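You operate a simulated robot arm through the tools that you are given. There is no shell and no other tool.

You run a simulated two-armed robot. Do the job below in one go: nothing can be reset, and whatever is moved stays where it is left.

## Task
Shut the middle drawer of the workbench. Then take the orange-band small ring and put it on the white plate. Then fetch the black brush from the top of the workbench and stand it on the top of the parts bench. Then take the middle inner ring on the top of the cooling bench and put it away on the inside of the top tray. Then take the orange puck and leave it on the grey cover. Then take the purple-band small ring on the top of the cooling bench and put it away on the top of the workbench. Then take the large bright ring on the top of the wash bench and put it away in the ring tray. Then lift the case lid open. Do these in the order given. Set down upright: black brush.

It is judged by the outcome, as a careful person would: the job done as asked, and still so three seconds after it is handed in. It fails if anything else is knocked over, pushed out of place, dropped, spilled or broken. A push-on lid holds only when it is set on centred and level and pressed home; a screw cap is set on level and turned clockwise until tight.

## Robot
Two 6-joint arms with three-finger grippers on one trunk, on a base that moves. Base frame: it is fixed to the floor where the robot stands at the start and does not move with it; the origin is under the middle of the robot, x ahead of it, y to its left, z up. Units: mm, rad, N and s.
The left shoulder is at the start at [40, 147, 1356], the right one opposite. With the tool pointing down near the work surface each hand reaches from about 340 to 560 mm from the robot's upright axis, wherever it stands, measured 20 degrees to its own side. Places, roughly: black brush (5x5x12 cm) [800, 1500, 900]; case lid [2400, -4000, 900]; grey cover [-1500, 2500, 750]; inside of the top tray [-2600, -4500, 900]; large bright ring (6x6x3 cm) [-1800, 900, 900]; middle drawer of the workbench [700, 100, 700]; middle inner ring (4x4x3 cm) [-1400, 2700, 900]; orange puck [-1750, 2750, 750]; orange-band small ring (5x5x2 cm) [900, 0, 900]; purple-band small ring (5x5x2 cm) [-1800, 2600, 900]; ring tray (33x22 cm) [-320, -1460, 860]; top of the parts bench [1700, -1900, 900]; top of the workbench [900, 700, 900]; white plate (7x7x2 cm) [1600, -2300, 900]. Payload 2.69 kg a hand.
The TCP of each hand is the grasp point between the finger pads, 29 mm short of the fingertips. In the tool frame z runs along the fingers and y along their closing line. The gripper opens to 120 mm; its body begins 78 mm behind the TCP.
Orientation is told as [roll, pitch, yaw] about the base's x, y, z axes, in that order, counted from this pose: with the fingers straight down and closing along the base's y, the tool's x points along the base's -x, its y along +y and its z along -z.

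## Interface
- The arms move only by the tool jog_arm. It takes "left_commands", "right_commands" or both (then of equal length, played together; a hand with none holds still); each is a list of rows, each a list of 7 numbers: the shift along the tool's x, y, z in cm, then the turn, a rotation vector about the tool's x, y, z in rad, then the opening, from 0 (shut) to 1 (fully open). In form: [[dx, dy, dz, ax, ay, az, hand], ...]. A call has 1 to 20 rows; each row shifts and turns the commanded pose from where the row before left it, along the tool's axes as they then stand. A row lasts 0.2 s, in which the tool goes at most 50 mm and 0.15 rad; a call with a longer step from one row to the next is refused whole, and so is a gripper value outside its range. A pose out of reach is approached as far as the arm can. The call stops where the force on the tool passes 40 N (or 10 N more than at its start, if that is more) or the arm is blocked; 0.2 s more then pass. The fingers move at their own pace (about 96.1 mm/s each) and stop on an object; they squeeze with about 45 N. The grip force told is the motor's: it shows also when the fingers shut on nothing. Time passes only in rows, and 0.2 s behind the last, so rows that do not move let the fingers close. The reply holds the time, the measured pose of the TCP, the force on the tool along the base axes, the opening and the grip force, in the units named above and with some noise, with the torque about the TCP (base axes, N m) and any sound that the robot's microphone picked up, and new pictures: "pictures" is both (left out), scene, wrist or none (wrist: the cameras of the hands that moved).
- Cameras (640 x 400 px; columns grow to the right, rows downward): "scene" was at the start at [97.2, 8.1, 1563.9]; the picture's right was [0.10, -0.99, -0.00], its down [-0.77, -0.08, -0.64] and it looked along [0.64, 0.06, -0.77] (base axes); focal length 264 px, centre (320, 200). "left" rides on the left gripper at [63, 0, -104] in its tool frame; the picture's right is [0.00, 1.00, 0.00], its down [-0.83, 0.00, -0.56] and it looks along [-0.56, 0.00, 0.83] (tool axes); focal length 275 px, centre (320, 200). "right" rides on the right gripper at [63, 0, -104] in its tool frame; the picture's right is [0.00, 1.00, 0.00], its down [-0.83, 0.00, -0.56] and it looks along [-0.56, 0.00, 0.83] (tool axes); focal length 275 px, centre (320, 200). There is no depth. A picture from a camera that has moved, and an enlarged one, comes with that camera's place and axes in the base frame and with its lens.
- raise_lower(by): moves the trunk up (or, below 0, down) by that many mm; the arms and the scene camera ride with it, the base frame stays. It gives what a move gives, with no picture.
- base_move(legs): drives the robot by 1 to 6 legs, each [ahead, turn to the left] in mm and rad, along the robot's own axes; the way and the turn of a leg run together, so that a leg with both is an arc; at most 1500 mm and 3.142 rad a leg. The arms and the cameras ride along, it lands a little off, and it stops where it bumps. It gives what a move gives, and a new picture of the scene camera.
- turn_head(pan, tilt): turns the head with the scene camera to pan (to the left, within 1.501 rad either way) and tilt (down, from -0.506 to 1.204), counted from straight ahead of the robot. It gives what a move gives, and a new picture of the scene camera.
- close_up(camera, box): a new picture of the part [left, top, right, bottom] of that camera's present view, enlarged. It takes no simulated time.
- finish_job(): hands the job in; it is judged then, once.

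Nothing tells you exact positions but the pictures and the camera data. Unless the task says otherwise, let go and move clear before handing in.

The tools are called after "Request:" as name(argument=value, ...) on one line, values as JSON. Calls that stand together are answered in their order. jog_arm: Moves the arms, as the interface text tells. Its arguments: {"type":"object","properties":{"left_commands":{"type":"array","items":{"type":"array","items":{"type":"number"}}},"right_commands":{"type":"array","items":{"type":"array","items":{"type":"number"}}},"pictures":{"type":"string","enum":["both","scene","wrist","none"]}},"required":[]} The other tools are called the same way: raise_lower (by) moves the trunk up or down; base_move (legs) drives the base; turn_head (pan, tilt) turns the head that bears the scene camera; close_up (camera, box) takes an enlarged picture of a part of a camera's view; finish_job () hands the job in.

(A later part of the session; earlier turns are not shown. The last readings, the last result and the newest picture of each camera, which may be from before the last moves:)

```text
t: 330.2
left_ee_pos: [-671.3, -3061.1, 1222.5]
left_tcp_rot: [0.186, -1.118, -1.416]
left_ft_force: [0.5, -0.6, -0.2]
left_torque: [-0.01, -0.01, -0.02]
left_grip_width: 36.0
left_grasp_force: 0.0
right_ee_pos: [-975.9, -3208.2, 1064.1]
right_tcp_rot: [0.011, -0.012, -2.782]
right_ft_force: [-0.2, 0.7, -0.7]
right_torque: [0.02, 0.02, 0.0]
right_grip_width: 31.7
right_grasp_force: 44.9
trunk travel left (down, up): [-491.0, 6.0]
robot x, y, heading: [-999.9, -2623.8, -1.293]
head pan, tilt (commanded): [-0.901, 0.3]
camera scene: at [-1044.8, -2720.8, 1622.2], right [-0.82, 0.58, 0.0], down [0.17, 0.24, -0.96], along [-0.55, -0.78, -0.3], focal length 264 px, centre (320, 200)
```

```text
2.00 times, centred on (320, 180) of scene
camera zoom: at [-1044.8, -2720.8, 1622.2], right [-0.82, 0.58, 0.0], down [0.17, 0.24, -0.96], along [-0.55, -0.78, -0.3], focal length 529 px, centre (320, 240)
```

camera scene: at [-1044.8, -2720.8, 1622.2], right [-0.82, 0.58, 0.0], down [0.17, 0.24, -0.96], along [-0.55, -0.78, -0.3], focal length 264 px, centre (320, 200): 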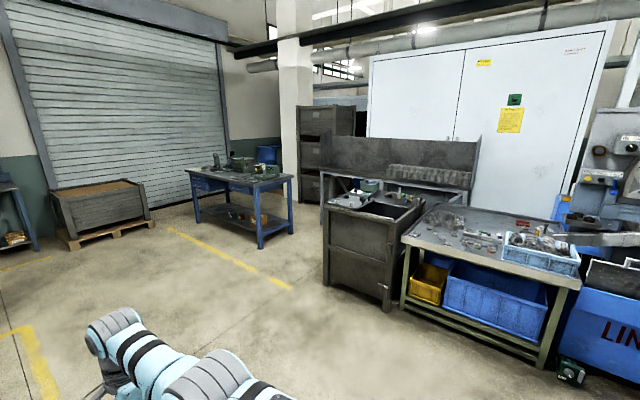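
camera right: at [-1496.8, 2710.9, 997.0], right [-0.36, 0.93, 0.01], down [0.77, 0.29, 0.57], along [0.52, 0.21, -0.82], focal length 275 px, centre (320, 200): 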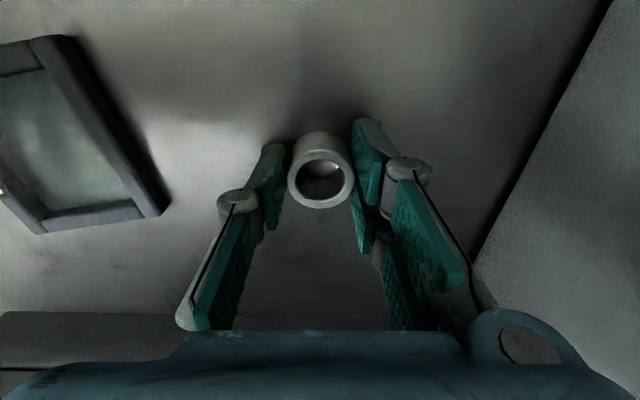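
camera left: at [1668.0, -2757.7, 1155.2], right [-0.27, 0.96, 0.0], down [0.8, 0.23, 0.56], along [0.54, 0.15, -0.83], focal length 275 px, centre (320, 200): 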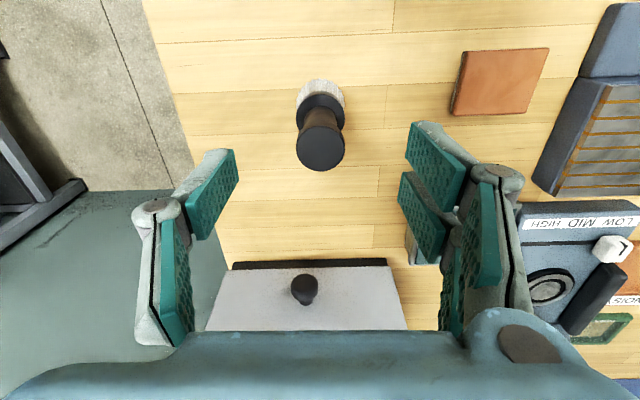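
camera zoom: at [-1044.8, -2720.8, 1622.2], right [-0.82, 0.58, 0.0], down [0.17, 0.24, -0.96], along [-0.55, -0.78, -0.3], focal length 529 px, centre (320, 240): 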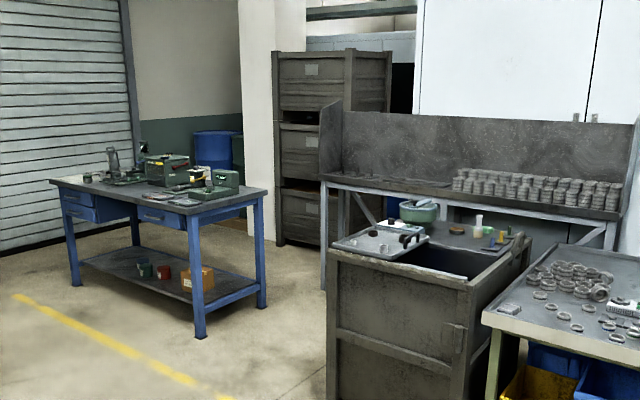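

The spot matches the dark chest with a tray on it, straight ahead-right. I'll zoom in on it.

Request:
close_up(camera="scene", box=[310, 160, 450, 260])

Request:
close_up(camera="scene", box=[180, 130, 320, 230])

```text
4.00 times, centred on (380, 210) of scene
camera zoom: at [-1044.8, -2720.8, 1622.2], right [-0.82, 0.58, 0.0], down [0.17, 0.24, -0.96], along [-0.55, -0.78, -0.3], focal length 1058 px, centre (80, 160)
```

zoom: 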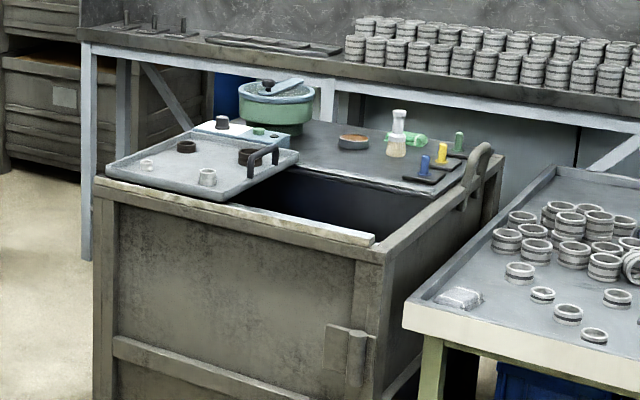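

```text
4.00 times, centred on (250, 180) of scene
camera zoom: at [-1044.8, -2720.8, 1622.2], right [-0.82, 0.58, 0.0], down [0.17, 0.24, -0.96], along [-0.55, -0.78, -0.3], focal length 1058 px, centre (600, 280)
```

zoom: 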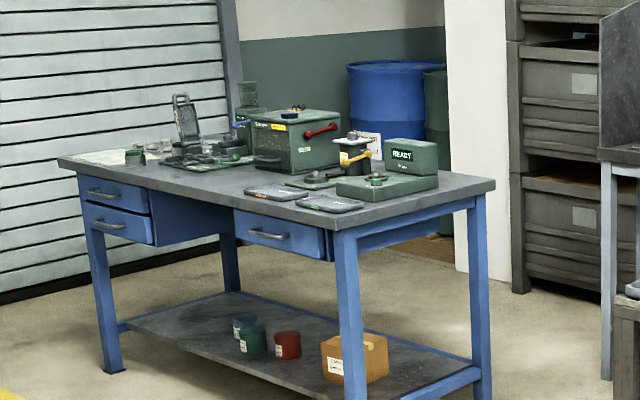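

The top tray (grey, with a black handle) sits on the dark chest at about (−2610, −4440), already holding some small rings. I'll drive further, then turn to face the chest.

Request:
base_move(legs=[[0, 0.01], [1400, 0], [0, -1.571], [1000, 0]])

Request:
turn_head(pan=-0.2, tilt=0.7)

Request:
close_up(camera="scene", box=[200, 80, 520, 280])

```text
t: 346.2
left_ee_pos: [-1986.2, -4596.1, 1224.6]
left_tcp_rot: [0.187, -1.118, -2.979]
left_ft_force: [1.0, -0.4, 0.4]
left_torque: [0.02, -0.01, 0.01]
left_grip_width: 35.9
left_grasp_force: 0.1
right_ee_pos: [-2135.0, -4292.7, 1063.7]
right_tcp_rot: [0.014, -0.011, 1.94]
right_ft_force: [0.6, -0.4, -0.3]
right_torque: [-0.02, 0.03, 0.04]
right_grip_width: 31.7
right_grasp_force: 44.8
trunk travel left (down, up): [-491.0, 6.0]
robot x, y, heading: [-1556.2, -4267.3, -2.852]
head pan, tilt (commanded): [-0.901, 0.3]
camera scene: at [-1647.9, -4219.9, 1622.3], right [0.57, 0.82, 0.0], down [0.24, -0.17, -0.96], along [-0.78, 0.55, -0.3], focal length 264 px, centre (320, 200)
```

scene: 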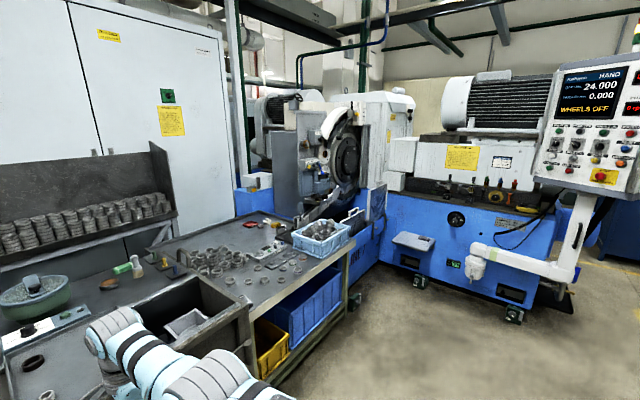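

```text
t: 347.3
left_ee_pos: [-1987.5, -4597.3, 1222.7]
left_tcp_rot: [0.187, -1.116, -2.981]
left_ft_force: [0.6, -0.1, 0.0]
left_torque: [0.04, 0.02, 0.01]
left_grip_width: 36.1
left_grasp_force: 0.1
right_ee_pos: [-2137.2, -4294.5, 1065.1]
right_tcp_rot: [0.012, -0.013, 1.941]
right_ft_force: [-0.3, 0.2, -1.2]
right_torque: [0.0, 0.0, 0.03]
right_grip_width: 31.7
right_grasp_force: 45.0
trunk travel left (down, up): [-491.0, 6.0]
robot x, y, heading: [-1553.4, -4268.3, -2.847]
head pan, tilt (commanded): [-0.201, 0.7]
camera scene: at [-1657.7, -4281.5, 1586.1], right [-0.09, 1.0, 0.0], down [0.64, 0.06, -0.77], along [-0.76, -0.07, -0.64], focal length 264 px, centre (320, 200)
```

scene: 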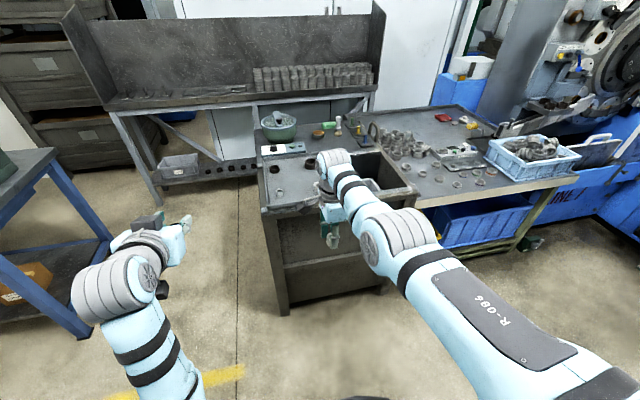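

```text
2.00 times, centred on (360, 180) of scene
camera zoom: at [-1657.7, -4281.5, 1586.1], right [-0.09, 1.0, 0.0], down [0.64, 0.06, -0.77], along [-0.76, -0.07, -0.64], focal length 529 px, centre (240, 240)
```

zoom: 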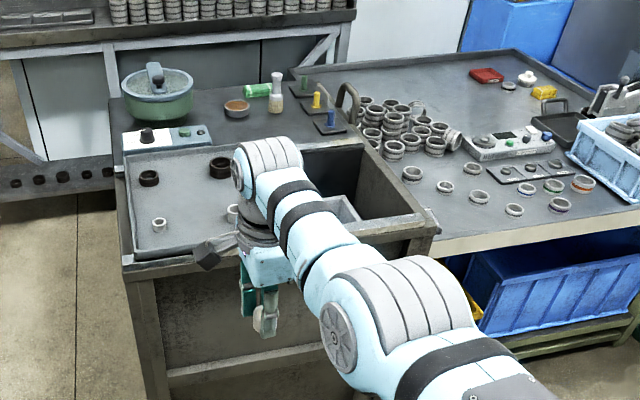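

The tray has two small white rings in front and dark ones behind, with free space in the middle. I'll drive up to the chest and look down from the wrist camera.

Request:
base_move(legs=[[515, 0]])

Request:
close_up(camera="right", box=[0, 0, 640, 400])

```text
t: 350.3
left_ee_pos: [-2476.3, -4745.4, 1224.7]
left_tcp_rot: [0.186, -1.119, -2.978]
left_ft_force: [0.0, 0.0, 1.1]
left_torque: [0.01, 0.04, 0.01]
left_grip_width: 36.3
left_grasp_force: 0.0
right_ee_pos: [-2624.9, -4443.4, 1064.8]
right_tcp_rot: [0.015, -0.011, 1.942]
right_ft_force: [-0.1, 0.0, -0.7]
right_torque: [-0.04, 0.03, 0.01]
right_grip_width: 31.4
right_grasp_force: 45.1
trunk travel left (down, up): [-491.0, 6.0]
robot x, y, heading: [-2045.4, -4416.2, -2.852]
head pan, tilt (commanded): [-0.201, 0.7]
camera scene: at [-2146.0, -4428.8, 1586.3], right [-0.09, 1.0, 0.0], down [0.64, 0.06, -0.77], along [-0.76, -0.07, -0.64], focal length 264 px, centre (320, 200)
```

scene: 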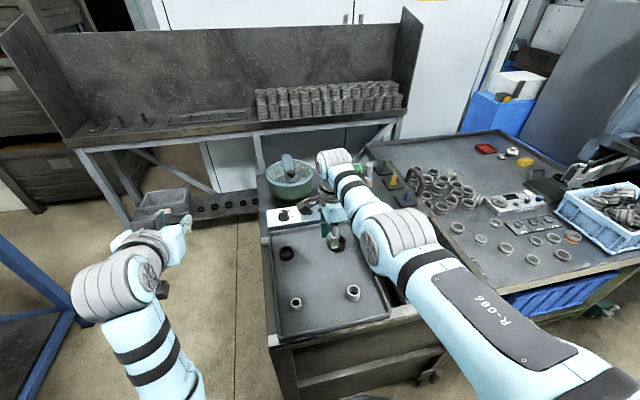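

```text
1.00 times, centred on (320, 200) of right (not enlarged: the box is as wide or as high as the picture)
camera zoom: at [-2600.5, -4501.6, 1168.6], right [-0.93, -0.37, 0.01], down [-0.3, 0.77, 0.57], along [-0.22, 0.52, -0.82], focal length 275 px, centre (320, 200)
```

zoom: 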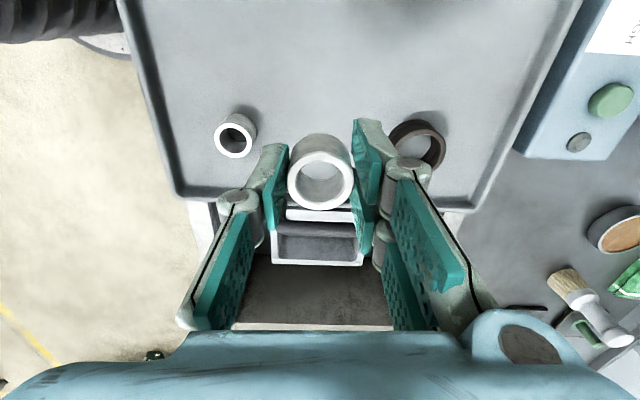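

I'm directly above a clear spot inside the tray. I'll lower with the trunk (the reach stays constant), pausing to check.

Request:
raise_lower(by=-125)

Request:
close_up(camera="right", box=[0, 0, 640, 400])

```text
t: 351.8
left_ee_pos: [-2478.2, -4746.1, 1097.6]
left_tcp_rot: [0.187, -1.116, -2.978]
left_ft_force: [-0.3, 0.0, 0.5]
left_torque: [0.03, 0.0, -0.01]
left_grip_width: 36.0
left_grasp_force: 0.1
right_ee_pos: [-2627.0, -4444.0, 940.0]
right_tcp_rot: [0.01, -0.012, 1.943]
right_ft_force: [-0.3, 0.3, -0.8]
right_torque: [-0.03, -0.02, 0.01]
right_grip_width: 31.7
right_grasp_force: 44.6
trunk travel left (down, up): [-366.0, 131.0]
robot x, y, heading: [-2045.2, -4419.8, -2.847]
head pan, tilt (commanded): [-0.201, 0.7]
```

```text
1.00 times, centred on (320, 200) of right (not enlarged: the box is as wide or as high as the picture)
camera zoom: at [-2602.6, -4502.2, 1042.0], right [-0.93, -0.37, 0.01], down [-0.3, 0.77, 0.57], along [-0.22, 0.52, -0.82], focal length 275 px, centre (320, 200)
```

zoom: 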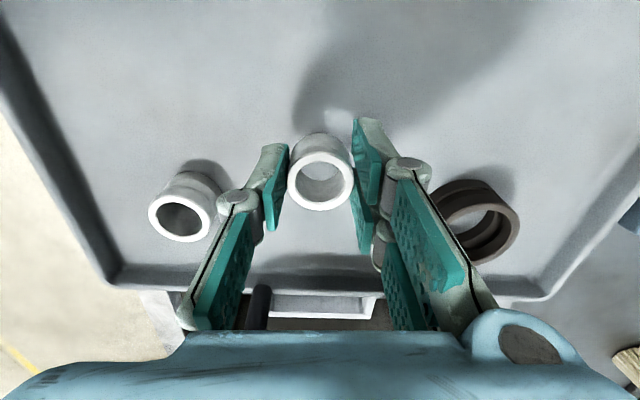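

Request:
raise_lower(by=-22)

Request:
raise_lower(by=-6)

Request:
close_up(camera="right", box=[160, 60, 480, 260])

```text
t: 352.5
left_ee_pos: [-2478.1, -4746.6, 1074.1]
left_tcp_rot: [0.186, -1.116, -2.978]
left_ft_force: [-0.8, -0.4, 0.7]
left_torque: [0.04, 0.01, -0.02]
left_grip_width: 36.2
left_grasp_force: 0.0
right_ee_pos: [-2628.1, -4443.8, 917.7]
right_tcp_rot: [0.013, -0.013, 1.943]
right_ft_force: [1.5, 0.4, -1.2]
right_torque: [-0.01, 0.03, -0.02]
right_grip_width: 31.7
right_grasp_force: 44.9
trunk travel left (down, up): [-344.0, 153.0]
robot x, y, heading: [-2044.9, -4412.2, -2.854]
head pan, tilt (commanded): [-0.201, 0.7]
```

```text
t: 353.0
left_ee_pos: [-2478.1, -4745.6, 1071.2]
left_tcp_rot: [0.188, -1.121, -2.979]
left_ft_force: [-1.0, 0.5, -0.4]
left_torque: [0.0, -0.02, -0.02]
left_grip_width: 36.1
left_grasp_force: 0.1
right_ee_pos: [-2628.4, -4443.7, 911.7]
right_tcp_rot: [0.015, -0.013, 1.942]
right_ft_force: [0.8, 1.6, 8.2]
right_torque: [0.12, -0.15, 0.0]
right_grip_width: 31.7
right_grasp_force: 45.5
trunk travel left (down, up): [-338.0, 159.0]
robot x, y, heading: [-2047.1, -4414.2, -2.849]
head pan, tilt (commanded): [-0.201, 0.7]
```

```text
2.00 times, centred on (320, 160) of right
camera zoom: at [-2601.7, -4502.1, 1015.1], right [-0.93, -0.37, 0.01], down [-0.3, 0.77, 0.57], along [-0.22, 0.52, -0.82], focal length 551 px, centre (320, 280)
```

zoom: 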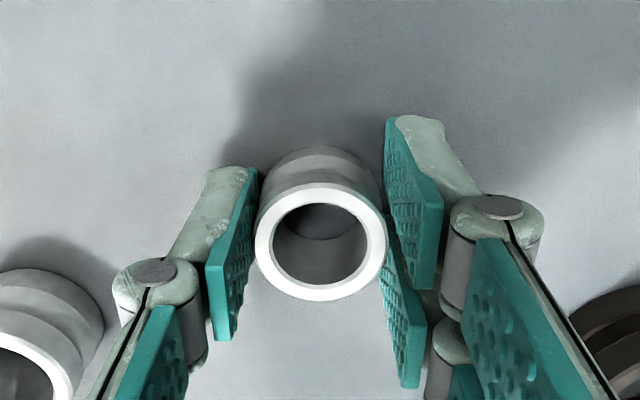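

Light contact (8 N) with the tray floor. I'll open the fingers just enough to release.

Request:
jog_arm(right_commands=[[0, 0, 0, 0, 0, 0, 0.3], [0, 0, 0, 0, 0, 0, 0.36], [0, 0, 0, 0, 0, 0, 0.42], [0, 0, 0, 0, 0, 0, 0.42]], pictures="wrist")

```text
t: 354.0
left_ee_pos: [-2478.3, -4745.5, 1069.7]
left_tcp_rot: [0.186, -1.117, -2.978]
left_ft_force: [0.0, -0.2, 0.4]
left_torque: [0.02, 0.01, -0.01]
left_grip_width: 36.0
left_grasp_force: 0.1
right_ee_pos: [-2627.5, -4442.5, 911.2]
right_tcp_rot: [0.012, -0.012, 1.941]
right_ft_force: [0.6, 0.4, -0.3]
right_torque: [0.03, 0.0, 0.0]
right_grip_width: 50.1
right_grasp_force: 0.0
trunk travel left (down, up): [-338.0, 159.0]
robot x, y, heading: [-2046.7, -4413.6, -2.847]
head pan, tilt (commanded): [-0.201, 0.7]
camera right: at [-2602.5, -4502.2, 1014.1], right [-0.93, -0.37, 0.01], down [-0.3, 0.77, 0.57], along [-0.22, 0.52, -0.82], focal length 275 px, centre (320, 200)
```

right: 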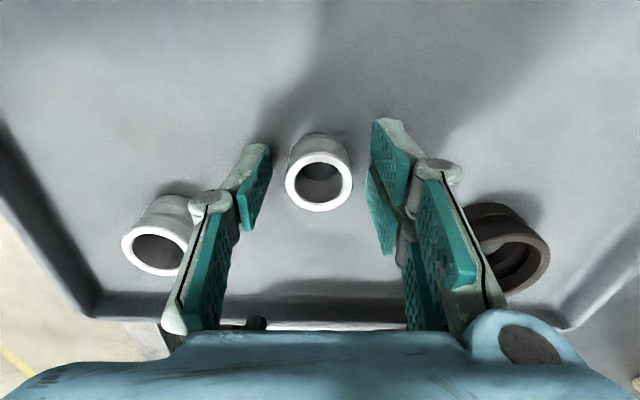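

Released and standing. Raising straight up with the trunk and confirming.

Request:
raise_lower(by=30)

Request:
raise_lower(by=120)

Request:
close_up(camera="right", box=[0, 0, 640, 400])

```text
t: 354.8
left_ee_pos: [-2478.5, -4746.7, 1100.5]
left_tcp_rot: [0.187, -1.117, -2.978]
left_ft_force: [0.0, 0.3, 0.7]
left_torque: [-0.01, 0.01, 0.01]
left_grip_width: 35.9
left_grasp_force: 0.0
right_ee_pos: [-2627.4, -4445.2, 940.4]
right_tcp_rot: [0.011, -0.012, 1.942]
right_ft_force: [0.3, 0.1, -0.1]
right_torque: [0.01, -0.02, 0.0]
right_grip_width: 50.4
right_grasp_force: 0.1
trunk travel left (down, up): [-368.0, 129.0]
robot x, y, heading: [-2045.2, -4415.4, -2.849]
head pan, tilt (commanded): [-0.201, 0.7]
```

```text
t: 356.3
left_ee_pos: [-2477.0, -4746.0, 1220.7]
left_tcp_rot: [0.188, -1.118, -2.978]
left_ft_force: [-0.2, 0.5, -0.1]
left_torque: [-0.01, 0.02, 0.0]
left_grip_width: 36.0
left_grasp_force: 0.1
right_ee_pos: [-2627.1, -4443.1, 1060.7]
right_tcp_rot: [0.012, -0.011, 1.943]
right_ft_force: [-0.5, -0.3, 0.3]
right_torque: [0.03, 0.01, -0.02]
right_grip_width: 50.6
right_grasp_force: 0.1
trunk travel left (down, up): [-488.0, 9.0]
robot x, y, heading: [-2045.8, -4417.6, -2.848]
head pan, tilt (commanded): [-0.201, 0.7]
```

```text
1.00 times, centred on (320, 200) of right (not enlarged: the box is as wide or as high as the picture)
camera zoom: at [-2602.5, -4502.2, 1164.9], right [-0.93, -0.37, 0.01], down [-0.3, 0.77, 0.57], along [-0.22, 0.52, -0.82], focal length 275 px, centre (320, 200)
```

zoom: 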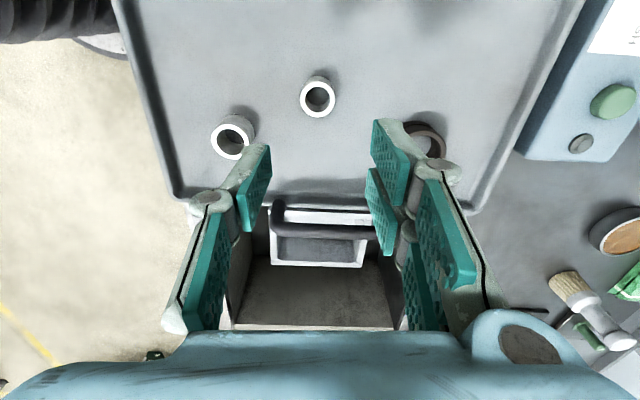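

The ring is in the tray. Next is the orange puck onto the grey cover, back at the cooling bench. I'll reverse out and retrace the route.

Request:
base_move(legs=[[-1500, 0], [0, -1.571]])

Request:
base_move(legs=[[1500, 0], [1500, 0], [640, 0]])

```text
t: 367.4
left_ee_pos: [-948.0, -3562.4, 1220.3]
left_tcp_rot: [0.189, -1.118, 1.736]
left_ft_force: [0.9, -0.1, -0.2]
left_torque: [0.01, -0.03, 0.03]
left_grip_width: 35.9
left_grasp_force: 0.0
right_ee_pos: [-647.9, -3412.1, 1061.3]
right_tcp_rot: [0.011, -0.011, 0.373]
right_ft_force: [0.0, 0.1, -0.1]
right_torque: [-0.02, 0.02, 0.03]
right_grip_width: 50.3
right_grasp_force: 0.1
trunk travel left (down, up): [-488.0, 9.0]
robot x, y, heading: [-618.2, -3988.6, 1.865]
head pan, tilt (commanded): [-0.201, 0.7]
camera scene: at [-632.3, -3890.5, 1583.2], right [1.0, 0.09, 0.0], down [0.06, -0.64, -0.76], along [-0.07, 0.76, -0.64], focal length 264 px, centre (320, 200)
```

scene: 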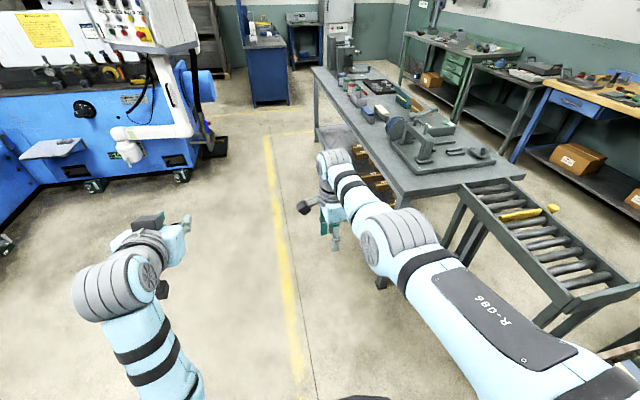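

```text
t: 385.1
left_ee_pos: [-2026.1, -88.2, 1220.9]
left_tcp_rot: [0.189, -1.119, 1.739]
left_ft_force: [0.1, -0.8, 0.4]
left_torque: [-0.03, -0.02, -0.02]
left_grip_width: 36.0
left_grasp_force: 0.1
right_ee_pos: [-1725.8, 63.3, 1061.7]
right_tcp_rot: [0.015, -0.013, 0.378]
right_ft_force: [-0.7, 0.4, 0.4]
right_torque: [-0.02, 0.0, 0.04]
right_grip_width: 50.6
right_grasp_force: 0.0
trunk travel left (down, up): [-488.0, 9.0]
robot x, y, heading: [-1696.4, -520.8, 1.868]
head pan, tilt (commanded): [-0.201, 0.7]
camera scene: at [-1707.4, -416.5, 1583.4], right [1.0, 0.1, 0.0], down [0.06, -0.64, -0.77], along [-0.07, 0.76, -0.64], focal length 264 px, centre (320, 200)
```

scene: 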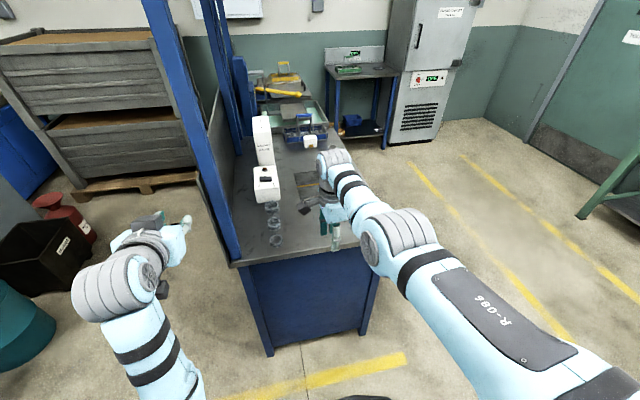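

I'm near the end of the wash bench. Turning right, crossing back, then heading up to the cooling bench.

Request:
base_move(legs=[[0, -1.578], [1030, 0], [0, 1.571]])

Request:
base_move(legs=[[1500, 0], [400, 0]])

Request:
turn_head(pan=0.0, tilt=0.6)

```text
t: 398.1
left_ee_pos: [-1036.2, 214.0, 1221.6]
left_tcp_rot: [0.187, -1.118, 1.735]
left_ft_force: [-0.7, 1.0, 0.9]
left_torque: [0.04, -0.04, 0.01]
left_grip_width: 35.9
left_grasp_force: 0.1
right_ee_pos: [-734.2, 363.3, 1062.1]
right_tcp_rot: [0.012, -0.012, 0.373]
right_ft_force: [-0.9, 0.0, -0.2]
right_torque: [-0.01, -0.01, -0.01]
right_grip_width: 50.5
right_grasp_force: 0.1
trunk travel left (down, up): [-488.0, 9.0]
robot x, y, heading: [-704.9, -221.6, 1.863]
head pan, tilt (commanded): [-0.201, 0.7]
camera scene: at [-719.4, -114.8, 1583.2], right [1.0, 0.09, 0.0], down [0.06, -0.64, -0.76], along [-0.07, 0.76, -0.64], focal length 264 px, centre (320, 200)
```

scene: 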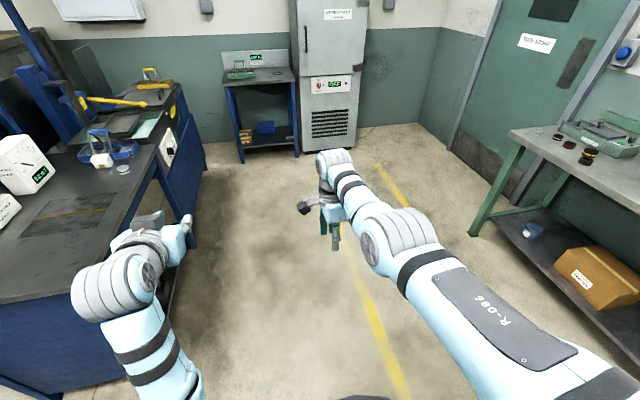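

```text
t: 407.6
left_ee_pos: [-1582.0, 2041.2, 1221.0]
left_tcp_rot: [0.186, -1.121, 1.733]
left_ft_force: [0.1, -0.5, 0.6]
left_torque: [0.01, -0.02, -0.02]
left_grip_width: 35.8
left_grasp_force: 0.1
right_ee_pos: [-1278.6, 2188.9, 1062.3]
right_tcp_rot: [0.014, -0.012, 0.369]
right_ft_force: [0.4, -0.2, 0.4]
right_torque: [0.02, 0.02, 0.03]
right_grip_width: 50.6
right_grasp_force: 0.1
trunk travel left (down, up): [-488.0, 9.0]
robot x, y, heading: [-1252.4, 1608.8, 1.855]
head pan, tilt (commanded): [-0.201, 0.7]
camera scene: at [-1265.9, 1709.8, 1583.5], right [1.0, 0.09, 0.0], down [0.06, -0.64, -0.77], along [-0.07, 0.76, -0.64], focal length 264 px, centre (320, 200)
```

scene: 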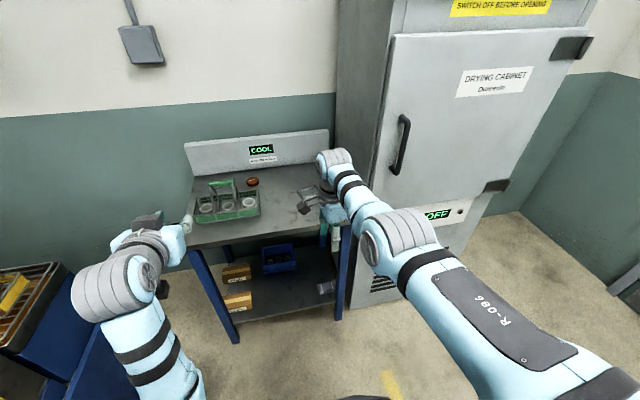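

```text
t: 408.3
left_ee_pos: [-1582.5, 2041.4, 1220.4]
left_tcp_rot: [0.188, -1.119, 1.732]
left_ft_force: [0.0, 0.3, 0.1]
left_torque: [-0.01, 0.02, 0.02]
left_grip_width: 36.0
left_grasp_force: 0.0
right_ee_pos: [-1280.4, 2191.1, 1062.1]
right_tcp_rot: [0.013, -0.014, 0.371]
right_ft_force: [0.7, -0.1, 0.2]
right_torque: [0.0, 0.0, -0.01]
right_grip_width: 50.3
right_grasp_force: 0.0
trunk travel left (down, up): [-488.0, 9.0]
robot x, y, heading: [-1253.9, 1607.5, 1.862]
head pan, tilt (commanded): [0.0, 0.6]
camera scene: at [-1284.5, 1712.7, 1591.9], right [0.96, 0.29, 0.0], down [0.16, -0.54, -0.83], along [-0.24, 0.79, -0.56], focal length 264 px, centre (320, 200)
```

scene: 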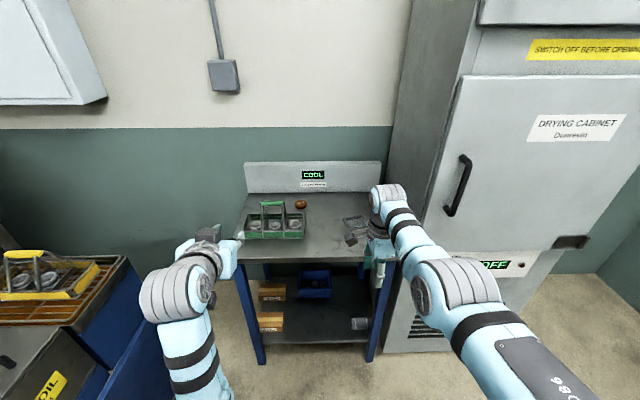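

Both targets are confirmed: the puck at about (−1664, 2660) and the cover centre at about (−1394, 2600). I'll use the left arm for these, so I'll bring it back to tool-down and fold the right one forward and up, while I'm still clear of the bench.

Request:
jog_arm(left_commands=[[3, 0, 1.5, 0, 0, 0, 0.3], [3, 0, 1.5, 0, 0, 0, 0.3], [3, 0, 1.5, 0, 0, 0, 0.3], [3, 0, 1.5, 0, 0, 0, 0.3], [3, 0, 1.5, 0, 0, 0, 0.3], [0, 0, 0, 0, 0.14, 0, 0.6], [0, 0, 0, 0, 0.14, 0, 0.6], [0, 0, 0, 0, 0.14, 0, 0.6], [0, 0, 0, 0, 0.14, 0, 0.6], [0, 0, 0, 0, 0.14, 0, 0.6], [0, 0, 0, 0, 0.14, 0, 0.6], [0, 0, 0, 0, 0.14, 0, 0.6], [0, 0, 0, 0, 0.138, 0, 0.6]], right_commands=[[0, 0, 0, 0, 0, -0.14, 0.3], [0, 0, 0, 0, 0, -0.14, 0.3], [0, 0, 0, 0, 0, -0.14, 0.3], [0, 0, 0, 0, 0, -0.14, 0.3], [0, 0, 0, 0, 0, -0.14, 0.3], [0, 0, 0, 0, 0, -0.14, 0.3], [0, 0, 0, 0, 0, -0.14, 0.3], [0, 0, 0, 0, 0, -0.14, 0.3], [0, 0, 0, 0, 0, -0.14, 0.3], [0, 0, 0, 0, 0, -0.14, 0.3], [0, 0, 0, 0, 0, -0.091, 0.3], [0, 0, 0, 0, 0, 0, 0.3], [0, 0, 0, 0, 0, 0, 0.3]], pictures="scene")

```text
t: 411.1
left_ee_pos: [-1596.7, 2041.6, 1052.1]
left_tcp_rot: [0.082, -0.003, 1.9]
left_ft_force: [0.2, -0.2, -0.9]
left_torque: [0.0, -0.01, -0.01]
left_grip_width: 72.1
left_grasp_force: 0.1
right_ee_pos: [-1279.9, 2191.9, 1061.2]
right_tcp_rot: [-0.012, -0.013, 1.861]
right_ft_force: [0.1, 0.6, 0.3]
right_torque: [-0.02, -0.02, 0.0]
right_grip_width: 35.9
right_grasp_force: 0.0
trunk travel left (down, up): [-488.0, 9.0]
robot x, y, heading: [-1255.2, 1611.3, 1.862]
head pan, tilt (commanded): [0.0, 0.6]
camera scene: at [-1285.0, 1714.5, 1591.8], right [0.96, 0.29, 0.0], down [0.16, -0.54, -0.82], along [-0.24, 0.79, -0.57], focal length 264 px, centre (320, 200)
```

scene: 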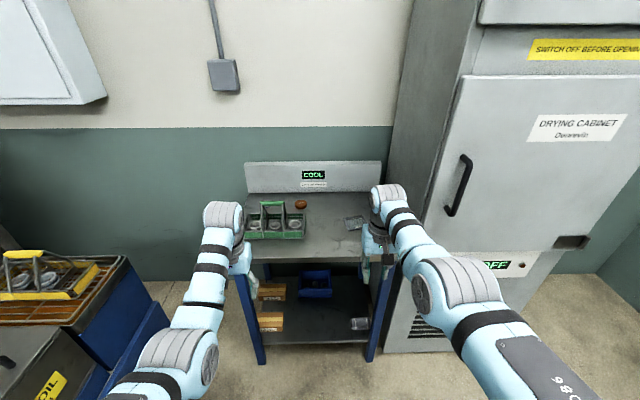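

Left is nearly vertical again (small tilt to trim). Now trimming the left and folding the right hand forward and up.

Request:
jog_arm(left_commands=[[0, 0, 0, 0.082, 0, 0, 0.6], [0, 0, 0, 0, 0, 0.038, 0.6], [0, 0, 0, 0, 0, 0, 0.6], [0, 0, 0, 0, 0, 0, 0.6], [0, 0, 0, 0, 0, 0, 0.6], [0, 0, 0, 0, 0, 0, 0.6], [0, 0, 0, 0, 0, 0, 0.6], [0, 0, 0, 0, 0, 0, 0.6], [0, 0, 0, 0, 0, 0, 0.6], [0, 0, 0, 0, 0, 0, 0.6], [0, 0, 0, 0, 0, 0, 0.6], [0, 0, 0, 0, 0, 0, 0.6]], right_commands=[[0, 0, 0, 0, -0.14, 0, 0.3], [0, 0, 0, 0, -0.14, 0, 0.3], [0, 0, 0, 0, -0.14, 0, 0.3], [0, 0, 0, 0, -0.14, 0, 0.3], [0, 0, 0, 0, -0.14, 0, 0.3], [0, 0, 0, 0, -0.14, 0, 0.3], [0, 0, 0, 0, -0.14, 0, 0.3], [0, 0, 0, 0, -0.14, 0, 0.3], [-3, 0, -2, 0, 0, 0, 0.3], [-3, 0, -2.5, 0, 0, 0, 0.3], [-3, 0, -2.5, 0, 0, 0, 0.3], [-3, 0, -2, 0, 0, 0, 0.3]], pictures="scene")

```text
t: 413.6
left_ee_pos: [-1595.7, 2041.6, 1053.6]
left_tcp_rot: [-0.001, -0.007, 1.861]
left_ft_force: [-0.3, 0.0, 0.1]
left_torque: [0.03, 0.0, -0.01]
left_grip_width: 72.0
left_grasp_force: 0.0
right_ee_pos: [-1222.0, 2183.4, 1168.9]
right_tcp_rot: [-0.356, -1.106, 2.128]
right_ft_force: [-0.4, -0.6, -0.2]
right_torque: [0.04, 0.02, -0.01]
right_grip_width: 35.8
right_grasp_force: 0.0
trunk travel left (down, up): [-488.0, 9.0]
robot x, y, heading: [-1256.4, 1611.2, 1.864]
head pan, tilt (commanded): [0.0, 0.6]
stopped in row 12 (right hand): the arm was blocked; the commanded pose is now the measured one
camera scene: at [-1284.7, 1713.4, 1591.8], right [0.96, 0.29, 0.0], down [0.16, -0.54, -0.82], along [-0.24, 0.79, -0.57], focal length 264 px, centre (320, 200)
```

scene: 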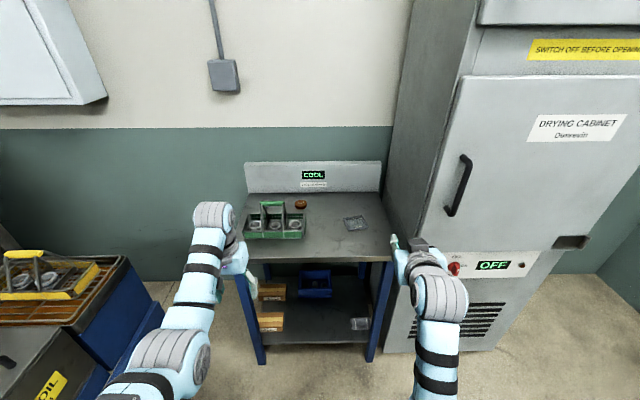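

The right arm is folded up and the left hand points down, with both clear of the cabinet. I'll drive to just in front of the bench, slightly to the right of the earlier track.

Request:
base_move(legs=[[0, -0.12], [310, 0], [0, 0.118], [255, 0]])

Request:
close_up(camera="left", box=[0, 0, 640, 400])

```text
t: 418.3
left_ee_pos: [-1719.9, 2588.4, 1053.5]
left_tcp_rot: [0.0, -0.009, 1.86]
left_ft_force: [-0.8, -0.5, -0.4]
left_torque: [0.02, 0.01, 0.0]
left_grip_width: 72.1
left_grasp_force: 0.0
right_ee_pos: [-1346.1, 2728.6, 1171.1]
right_tcp_rot: [-0.357, -1.111, 2.125]
right_ft_force: [-0.8, -0.2, 0.4]
right_torque: [-0.01, 0.01, 0.02]
right_grip_width: 36.0
right_grasp_force: 0.2
trunk travel left (down, up): [-488.0, 9.0]
robot x, y, heading: [-1379.3, 2159.2, 1.866]
head pan, tilt (commanded): [0.0, 0.6]
camera scene: at [-1408.6, 2257.3, 1592.2], right [0.96, 0.28, 0.0], down [0.16, -0.54, -0.83], along [-0.24, 0.79, -0.56], focal length 264 px, centre (320, 200)
```

scene: 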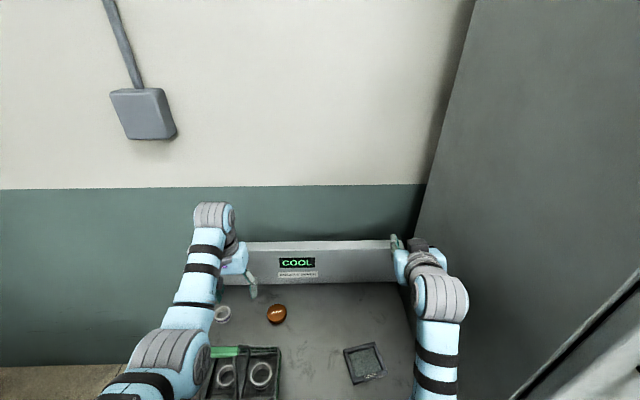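

```text
1.00 times, centred on (320, 200) of left (not enlarged: the box is as wide or as high as the picture)
camera zoom: at [-1700.7, 2525.9, 1159.0], right [-0.96, -0.28, 0.0], down [-0.23, 0.79, 0.56], along [-0.16, 0.54, -0.83], focal length 275 px, centre (320, 200)
```

zoom: 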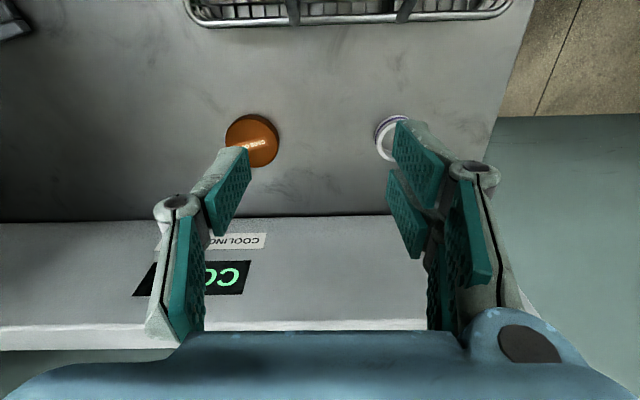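

The puck is at about (−1662, 2657), 60 mm wide. I'll move the left hand over it at this height, then check centring.

Request:
jog_arm(left_commands=[[-1.23, -1.88, 0, 0, 0, 0, 0.8], [-1.23, -1.88, 0, 0, 0, 0, 0.8], [-1.23, -1.88, 0, 0, 0, 0, 0.8], [-1.22, -1.88, 0, 0, 0, 0, 0.8], [0, 0, 0, 0, 0, 0, 0.8]], pictures="wrist")

```text
t: 419.5
left_ee_pos: [-1663.8, 2659.1, 1054.2]
left_tcp_rot: [0.0, -0.009, 1.862]
left_ft_force: [0.1, 0.5, -0.2]
left_torque: [0.03, 0.0, 0.01]
left_grip_width: 96.0
left_grasp_force: 0.0
right_ee_pos: [-1346.5, 2732.1, 1169.3]
right_tcp_rot: [-0.353, -1.105, 2.123]
right_ft_force: [0.0, -0.7, -0.4]
right_torque: [-0.03, 0.02, 0.02]
right_grip_width: 36.0
right_grasp_force: 0.0
trunk travel left (down, up): [-488.0, 9.0]
robot x, y, heading: [-1380.6, 2157.6, 1.86]
head pan, tilt (commanded): [0.0, 0.6]
camera left: at [-1643.1, 2597.6, 1158.1], right [-0.96, -0.28, 0.0], down [-0.23, 0.79, 0.56], along [-0.16, 0.54, -0.83], focal length 275 px, centre (320, 200)
```

left: 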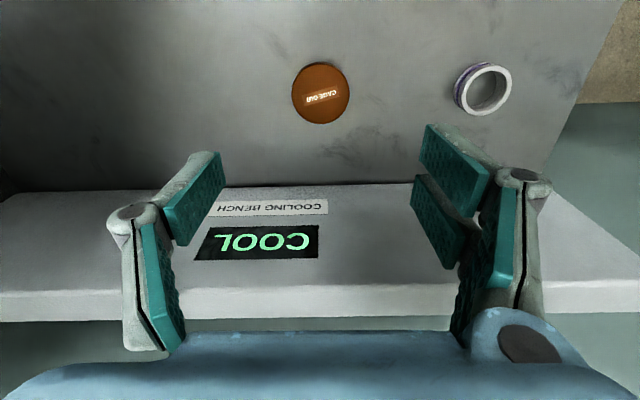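

Centred over the puck. Lowering with the trunk.

Request:
raise_lower(by=-148)

Request:
close_up(camera="left", box=[0, 0, 640, 400])

```text
t: 421.2
left_ee_pos: [-1662.8, 2660.0, 906.2]
left_tcp_rot: [0.0, -0.006, 1.859]
left_ft_force: [-0.3, 0.7, 0.0]
left_torque: [-0.04, -0.01, 0.0]
left_grip_width: 96.1
left_grasp_force: 0.1
right_ee_pos: [-1346.6, 2732.0, 1021.4]
right_tcp_rot: [-0.355, -1.106, 2.122]
right_ft_force: [0.3, 0.4, -0.1]
right_torque: [-0.02, -0.01, 0.01]
right_grip_width: 36.1
right_grasp_force: 0.1
trunk travel left (down, up): [-340.0, 157.0]
robot x, y, heading: [-1381.1, 2160.7, 1.864]
head pan, tilt (commanded): [0.0, 0.6]
```

```text
1.00 times, centred on (320, 200) of left (not enlarged: the box is as wide or as high as the picture)
camera zoom: at [-1643.5, 2597.7, 1009.2], right [-0.96, -0.28, 0.0], down [-0.23, 0.79, 0.56], along [-0.16, 0.54, -0.83], focal length 275 px, centre (320, 200)
```

zoom: 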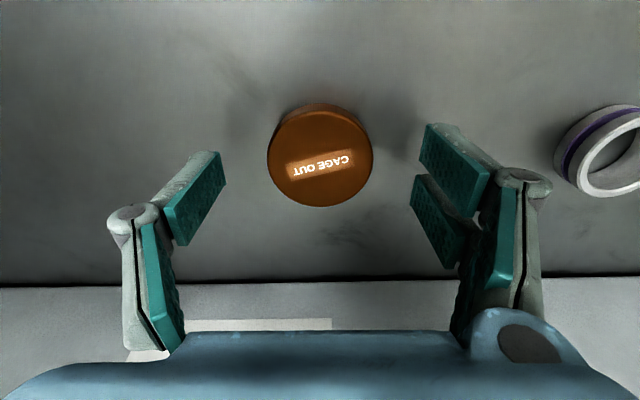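

Request:
raise_lower(by=-12)

Request:
jog_arm(left_commands=[[0.3, 0, 0, 0, 0, 0, 0.8], [0, 0, 0, 0, 0, 0, 0.55], [0, 0, 0, 0, 0, 0, 0], [0, 0, 0, 0, 0, 0, 0], [0, 0, 0, 0, 0, 0, 0], [0, 0, 0, 0, 0, 0, 0]], pictures="wrist")

```text
t: 421.8
left_ee_pos: [-1662.6, 2660.0, 893.2]
left_tcp_rot: [-0.001, -0.005, 1.86]
left_ft_force: [-0.5, -1.4, 0.5]
left_torque: [0.02, 0.0, 0.03]
left_grip_width: 95.9
left_grasp_force: 0.1
right_ee_pos: [-1347.0, 2731.6, 1009.4]
right_tcp_rot: [-0.353, -1.106, 2.123]
right_ft_force: [-0.7, -1.0, -0.1]
right_torque: [0.0, 0.04, 0.02]
right_grip_width: 36.0
right_grasp_force: 0.0
trunk travel left (down, up): [-328.0, 169.0]
robot x, y, heading: [-1381.8, 2160.0, 1.864]
head pan, tilt (commanded): [0.0, 0.6]
```

```text
t: 423.2
left_ee_pos: [-1662.3, 2656.8, 894.3]
left_tcp_rot: [-0.001, -0.007, 1.861]
left_ft_force: [0.6, -0.6, 0.1]
left_torque: [-0.03, -0.05, 0.0]
left_grip_width: 56.7
left_grasp_force: 44.7
right_ee_pos: [-1347.4, 2730.9, 1009.0]
right_tcp_rot: [-0.355, -1.106, 2.124]
right_ft_force: [-0.3, 0.7, -0.4]
right_torque: [0.01, -0.03, -0.01]
right_grip_width: 36.0
right_grasp_force: 0.0
trunk travel left (down, up): [-328.0, 169.0]
robot x, y, heading: [-1379.0, 2153.2, 1.862]
head pan, tilt (commanded): [0.0, 0.6]
camera left: at [-1642.7, 2594.4, 997.2], right [-0.96, -0.28, 0.0], down [-0.23, 0.79, 0.56], along [-0.16, 0.54, -0.83], focal length 275 px, centre (320, 200)
```

left: 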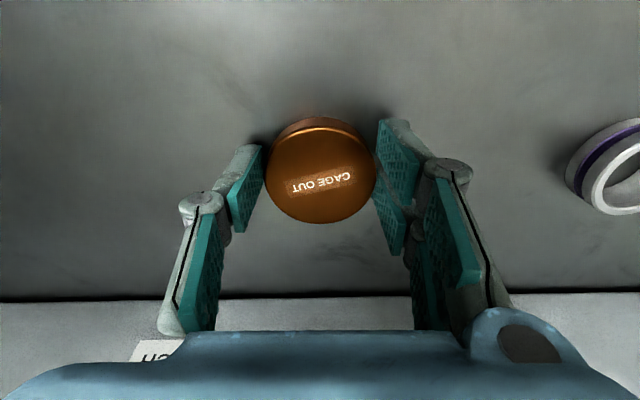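

The puck is held (56.7 mm). The right hand would get in the way of the left over the cover, so I'll lift, back out, and swing the right arm out to the side before placing.

Request:
raise_lower(by=30)

Request:
raise_lower(by=130)

Request:
close_up(camera="left", box=[0, 0, 640, 400])

Request:
base_move(legs=[[-480, 0]])

```text
t: 424.0
left_ee_pos: [-1663.4, 2656.7, 923.7]
left_tcp_rot: [0.0, -0.007, 1.861]
left_ft_force: [0.6, 0.3, -0.4]
left_torque: [0.0, 0.03, -0.04]
left_grip_width: 56.7
left_grasp_force: 45.5
right_ee_pos: [-1346.4, 2732.5, 1037.5]
right_tcp_rot: [-0.355, -1.108, 2.126]
right_ft_force: [0.3, -0.7, 0.3]
right_torque: [0.0, -0.05, 0.01]
right_grip_width: 36.0
right_grasp_force: 0.0
trunk travel left (down, up): [-358.0, 139.0]
robot x, y, heading: [-1383.9, 2159.1, 1.862]
head pan, tilt (commanded): [0.0, 0.6]
```

```text
t: 425.5
left_ee_pos: [-1661.6, 2657.3, 1053.9]
left_tcp_rot: [0.0, -0.006, 1.859]
left_ft_force: [0.1, 0.9, -0.8]
left_torque: [-0.03, 0.02, 0.0]
left_grip_width: 56.6
left_grasp_force: 45.4
right_ee_pos: [-1348.4, 2731.3, 1169.7]
right_tcp_rot: [-0.353, -1.107, 2.123]
right_ft_force: [-0.6, 0.2, -0.5]
right_torque: [-0.01, 0.02, 0.05]
right_grip_width: 35.9
right_grasp_force: 0.2
trunk travel left (down, up): [-488.0, 9.0]
robot x, y, heading: [-1383.8, 2156.8, 1.861]
head pan, tilt (commanded): [0.0, 0.6]
```

```text
1.00 times, centred on (320, 200) of left (not enlarged: the box is as wide or as high as the picture)
camera zoom: at [-1642.8, 2594.6, 1157.9], right [-0.96, -0.28, 0.0], down [-0.23, 0.79, 0.56], along [-0.16, 0.54, -0.83], focal length 275 px, centre (320, 200)
```

zoom: 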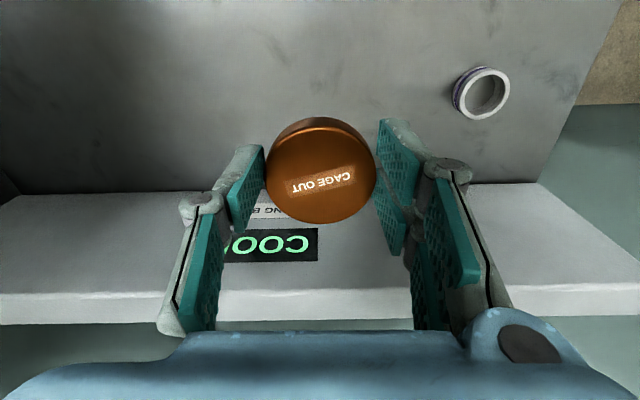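

```text
t: 428.4
left_ee_pos: [-1526.2, 2193.2, 1052.1]
left_tcp_rot: [0.0, -0.004, 1.866]
left_ft_force: [-0.5, -0.2, -0.5]
left_torque: [-0.04, 0.01, -0.01]
left_grip_width: 56.9
left_grasp_force: 45.0
right_ee_pos: [-1211.3, 2270.4, 1167.8]
right_tcp_rot: [-0.352, -1.106, 2.126]
right_ft_force: [0.1, 0.5, 0.3]
right_torque: [0.02, 0.04, 0.03]
right_grip_width: 36.1
right_grasp_force: 0.0
trunk travel left (down, up): [-488.0, 9.0]
robot x, y, heading: [-1240.8, 1693.7, 1.862]
head pan, tilt (commanded): [0.0, 0.6]
camera scene: at [-1272.6, 1801.3, 1591.6], right [0.96, 0.29, 0.0], down [0.16, -0.54, -0.82], along [-0.24, 0.79, -0.57], focal length 264 px, centre (320, 200)
```

scene: 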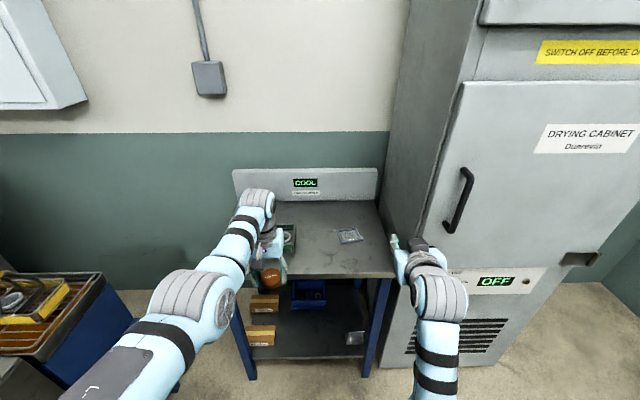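

Puck held. Now unfolding the right arm to tool-down.

Request:
jog_arm(right_commands=[[3, 0, 2, 0, 0, 0, 0.3], [3, 0, 2.3, 0, 0, 0, 0.3], [3, 0, 2.3, 0, 0, 0, 0.3], [0, 0, 0, 0, 0.14, 0, 0.3], [0, 0, 0, 0, 0.14, 0, 0.3], [0, 0, 0, 0, 0.14, 0, 0.3], [0, 0, 0, 0, 0.14, 0, 0.3], [0, 0, 0, 0, 0.14, 0, 0.3], [0, 0, 0, 0, 0.14, 0, 0.3], [0, 0, 0, 0, 0.14, 0, 0.3], [0, 0, 0, 0, 0.13, 0, 0.3]], pictures="scene")

```text
t: 430.8
left_ee_pos: [-1525.5, 2190.4, 1053.3]
left_tcp_rot: [-0.001, -0.005, 1.866]
left_ft_force: [-0.2, -0.2, -0.5]
left_torque: [0.03, 0.0, 0.01]
left_grip_width: 56.8
left_grasp_force: 45.1
right_ee_pos: [-1199.8, 2293.5, 1060.2]
right_tcp_rot: [-0.155, -0.021, 1.813]
right_ft_force: [-1.3, -0.6, 0.3]
right_torque: [-0.03, 0.0, 0.01]
right_grip_width: 35.8
right_grasp_force: 0.0
trunk travel left (down, up): [-488.0, 9.0]
robot x, y, heading: [-1239.4, 1696.2, 1.864]
head pan, tilt (commanded): [0.0, 0.6]
camera scene: at [-1272.1, 1799.1, 1591.8], right [0.96, 0.29, 0.0], down [0.16, -0.54, -0.82], along [-0.24, 0.79, -0.57], focal length 264 px, centre (320, 200)
```

scene: 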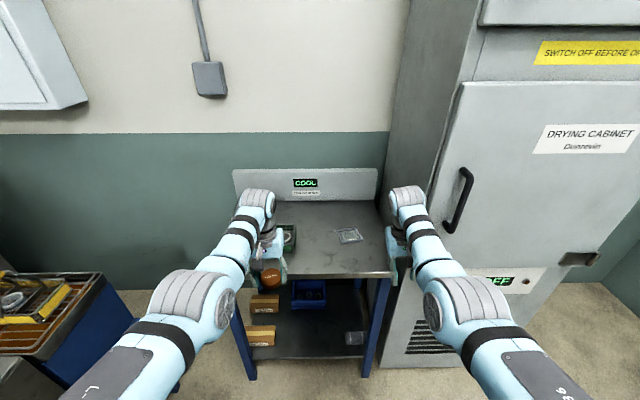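

Trim the right hand's tilt and swing it out to the robot's right side along an arc about its shoulder.

Request:
jog_arm(right_commands=[[0, 0, 0, -0.078, 0, 0, 0.3], [0, 0, 0, -0.077, 0, -0.051, 0.3], [0.73, -4.3, 0, 0, 0, 0.085, 0.3], [0.73, -4.3, 0, 0, 0, 0.085, 0.3], [0.73, -4.3, 0, 0, 0, 0.085, 0.3], [0.73, -4.3, 0, 0, 0, 0.085, 0.3], [0.73, -4.3, 0, 0, 0, 0.085, 0.3], [0.73, -4.3, 0, 0, 0, 0.085, 0.3], [0.73, -4.3, 0, 0, 0, 0.085, 0.3], [0.73, -4.3, 0, 0, 0, 0.085, 0.3], [0.73, -4.3, 0, 0, 0, 0.085, 0.3], [0.73, -4.3, 0, 0, 0, 0.085, 0.3], [0.73, -4.3, 0, 0, 0, 0.085, 0.3], [0.73, -4.3, 0, 0, 0, 0.085, 0.3], [0.73, -4.3, 0, 0, 0, 0.085, 0.3], [0.73, -4.3, 0, 0, 0, 0.085, 0.3], [0.73, -4.3, 0, 0, 0, 0.085, 0.3]], pictures="scene")

```text
t: 434.4
left_ee_pos: [-1525.7, 2189.6, 1053.6]
left_tcp_rot: [0.0, -0.007, 1.865]
left_ft_force: [-0.9, -0.4, -1.2]
left_torque: [0.02, -0.01, 0.0]
left_grip_width: 56.8
left_grasp_force: 45.3
right_ee_pos: [-775.9, 2104.0, 991.6]
right_tcp_rot: [0.019, -0.011, 0.612]
right_ft_force: [-0.2, -0.5, -0.7]
right_torque: [-0.01, -0.02, 0.02]
right_grip_width: 36.0
right_grasp_force: 0.1
right hand out of reach, approached as far as the arm can: row 14, 15, 16, 17
trunk travel left (down, up): [-488.0, 9.0]
robot x, y, heading: [-1235.9, 1690.8, 1.863]
head pan, tilt (commanded): [0.0, 0.6]
camera scene: at [-1271.8, 1797.6, 1591.9], right [0.96, 0.29, 0.0], down [0.16, -0.54, -0.83], along [-0.24, 0.79, -0.56], focal length 264 px, centre (320, 200)
```

scene: 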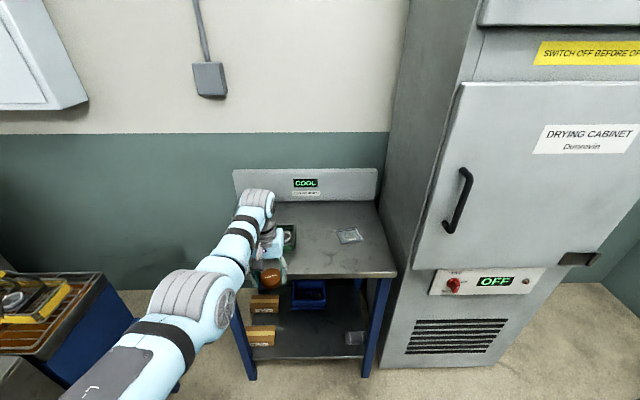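

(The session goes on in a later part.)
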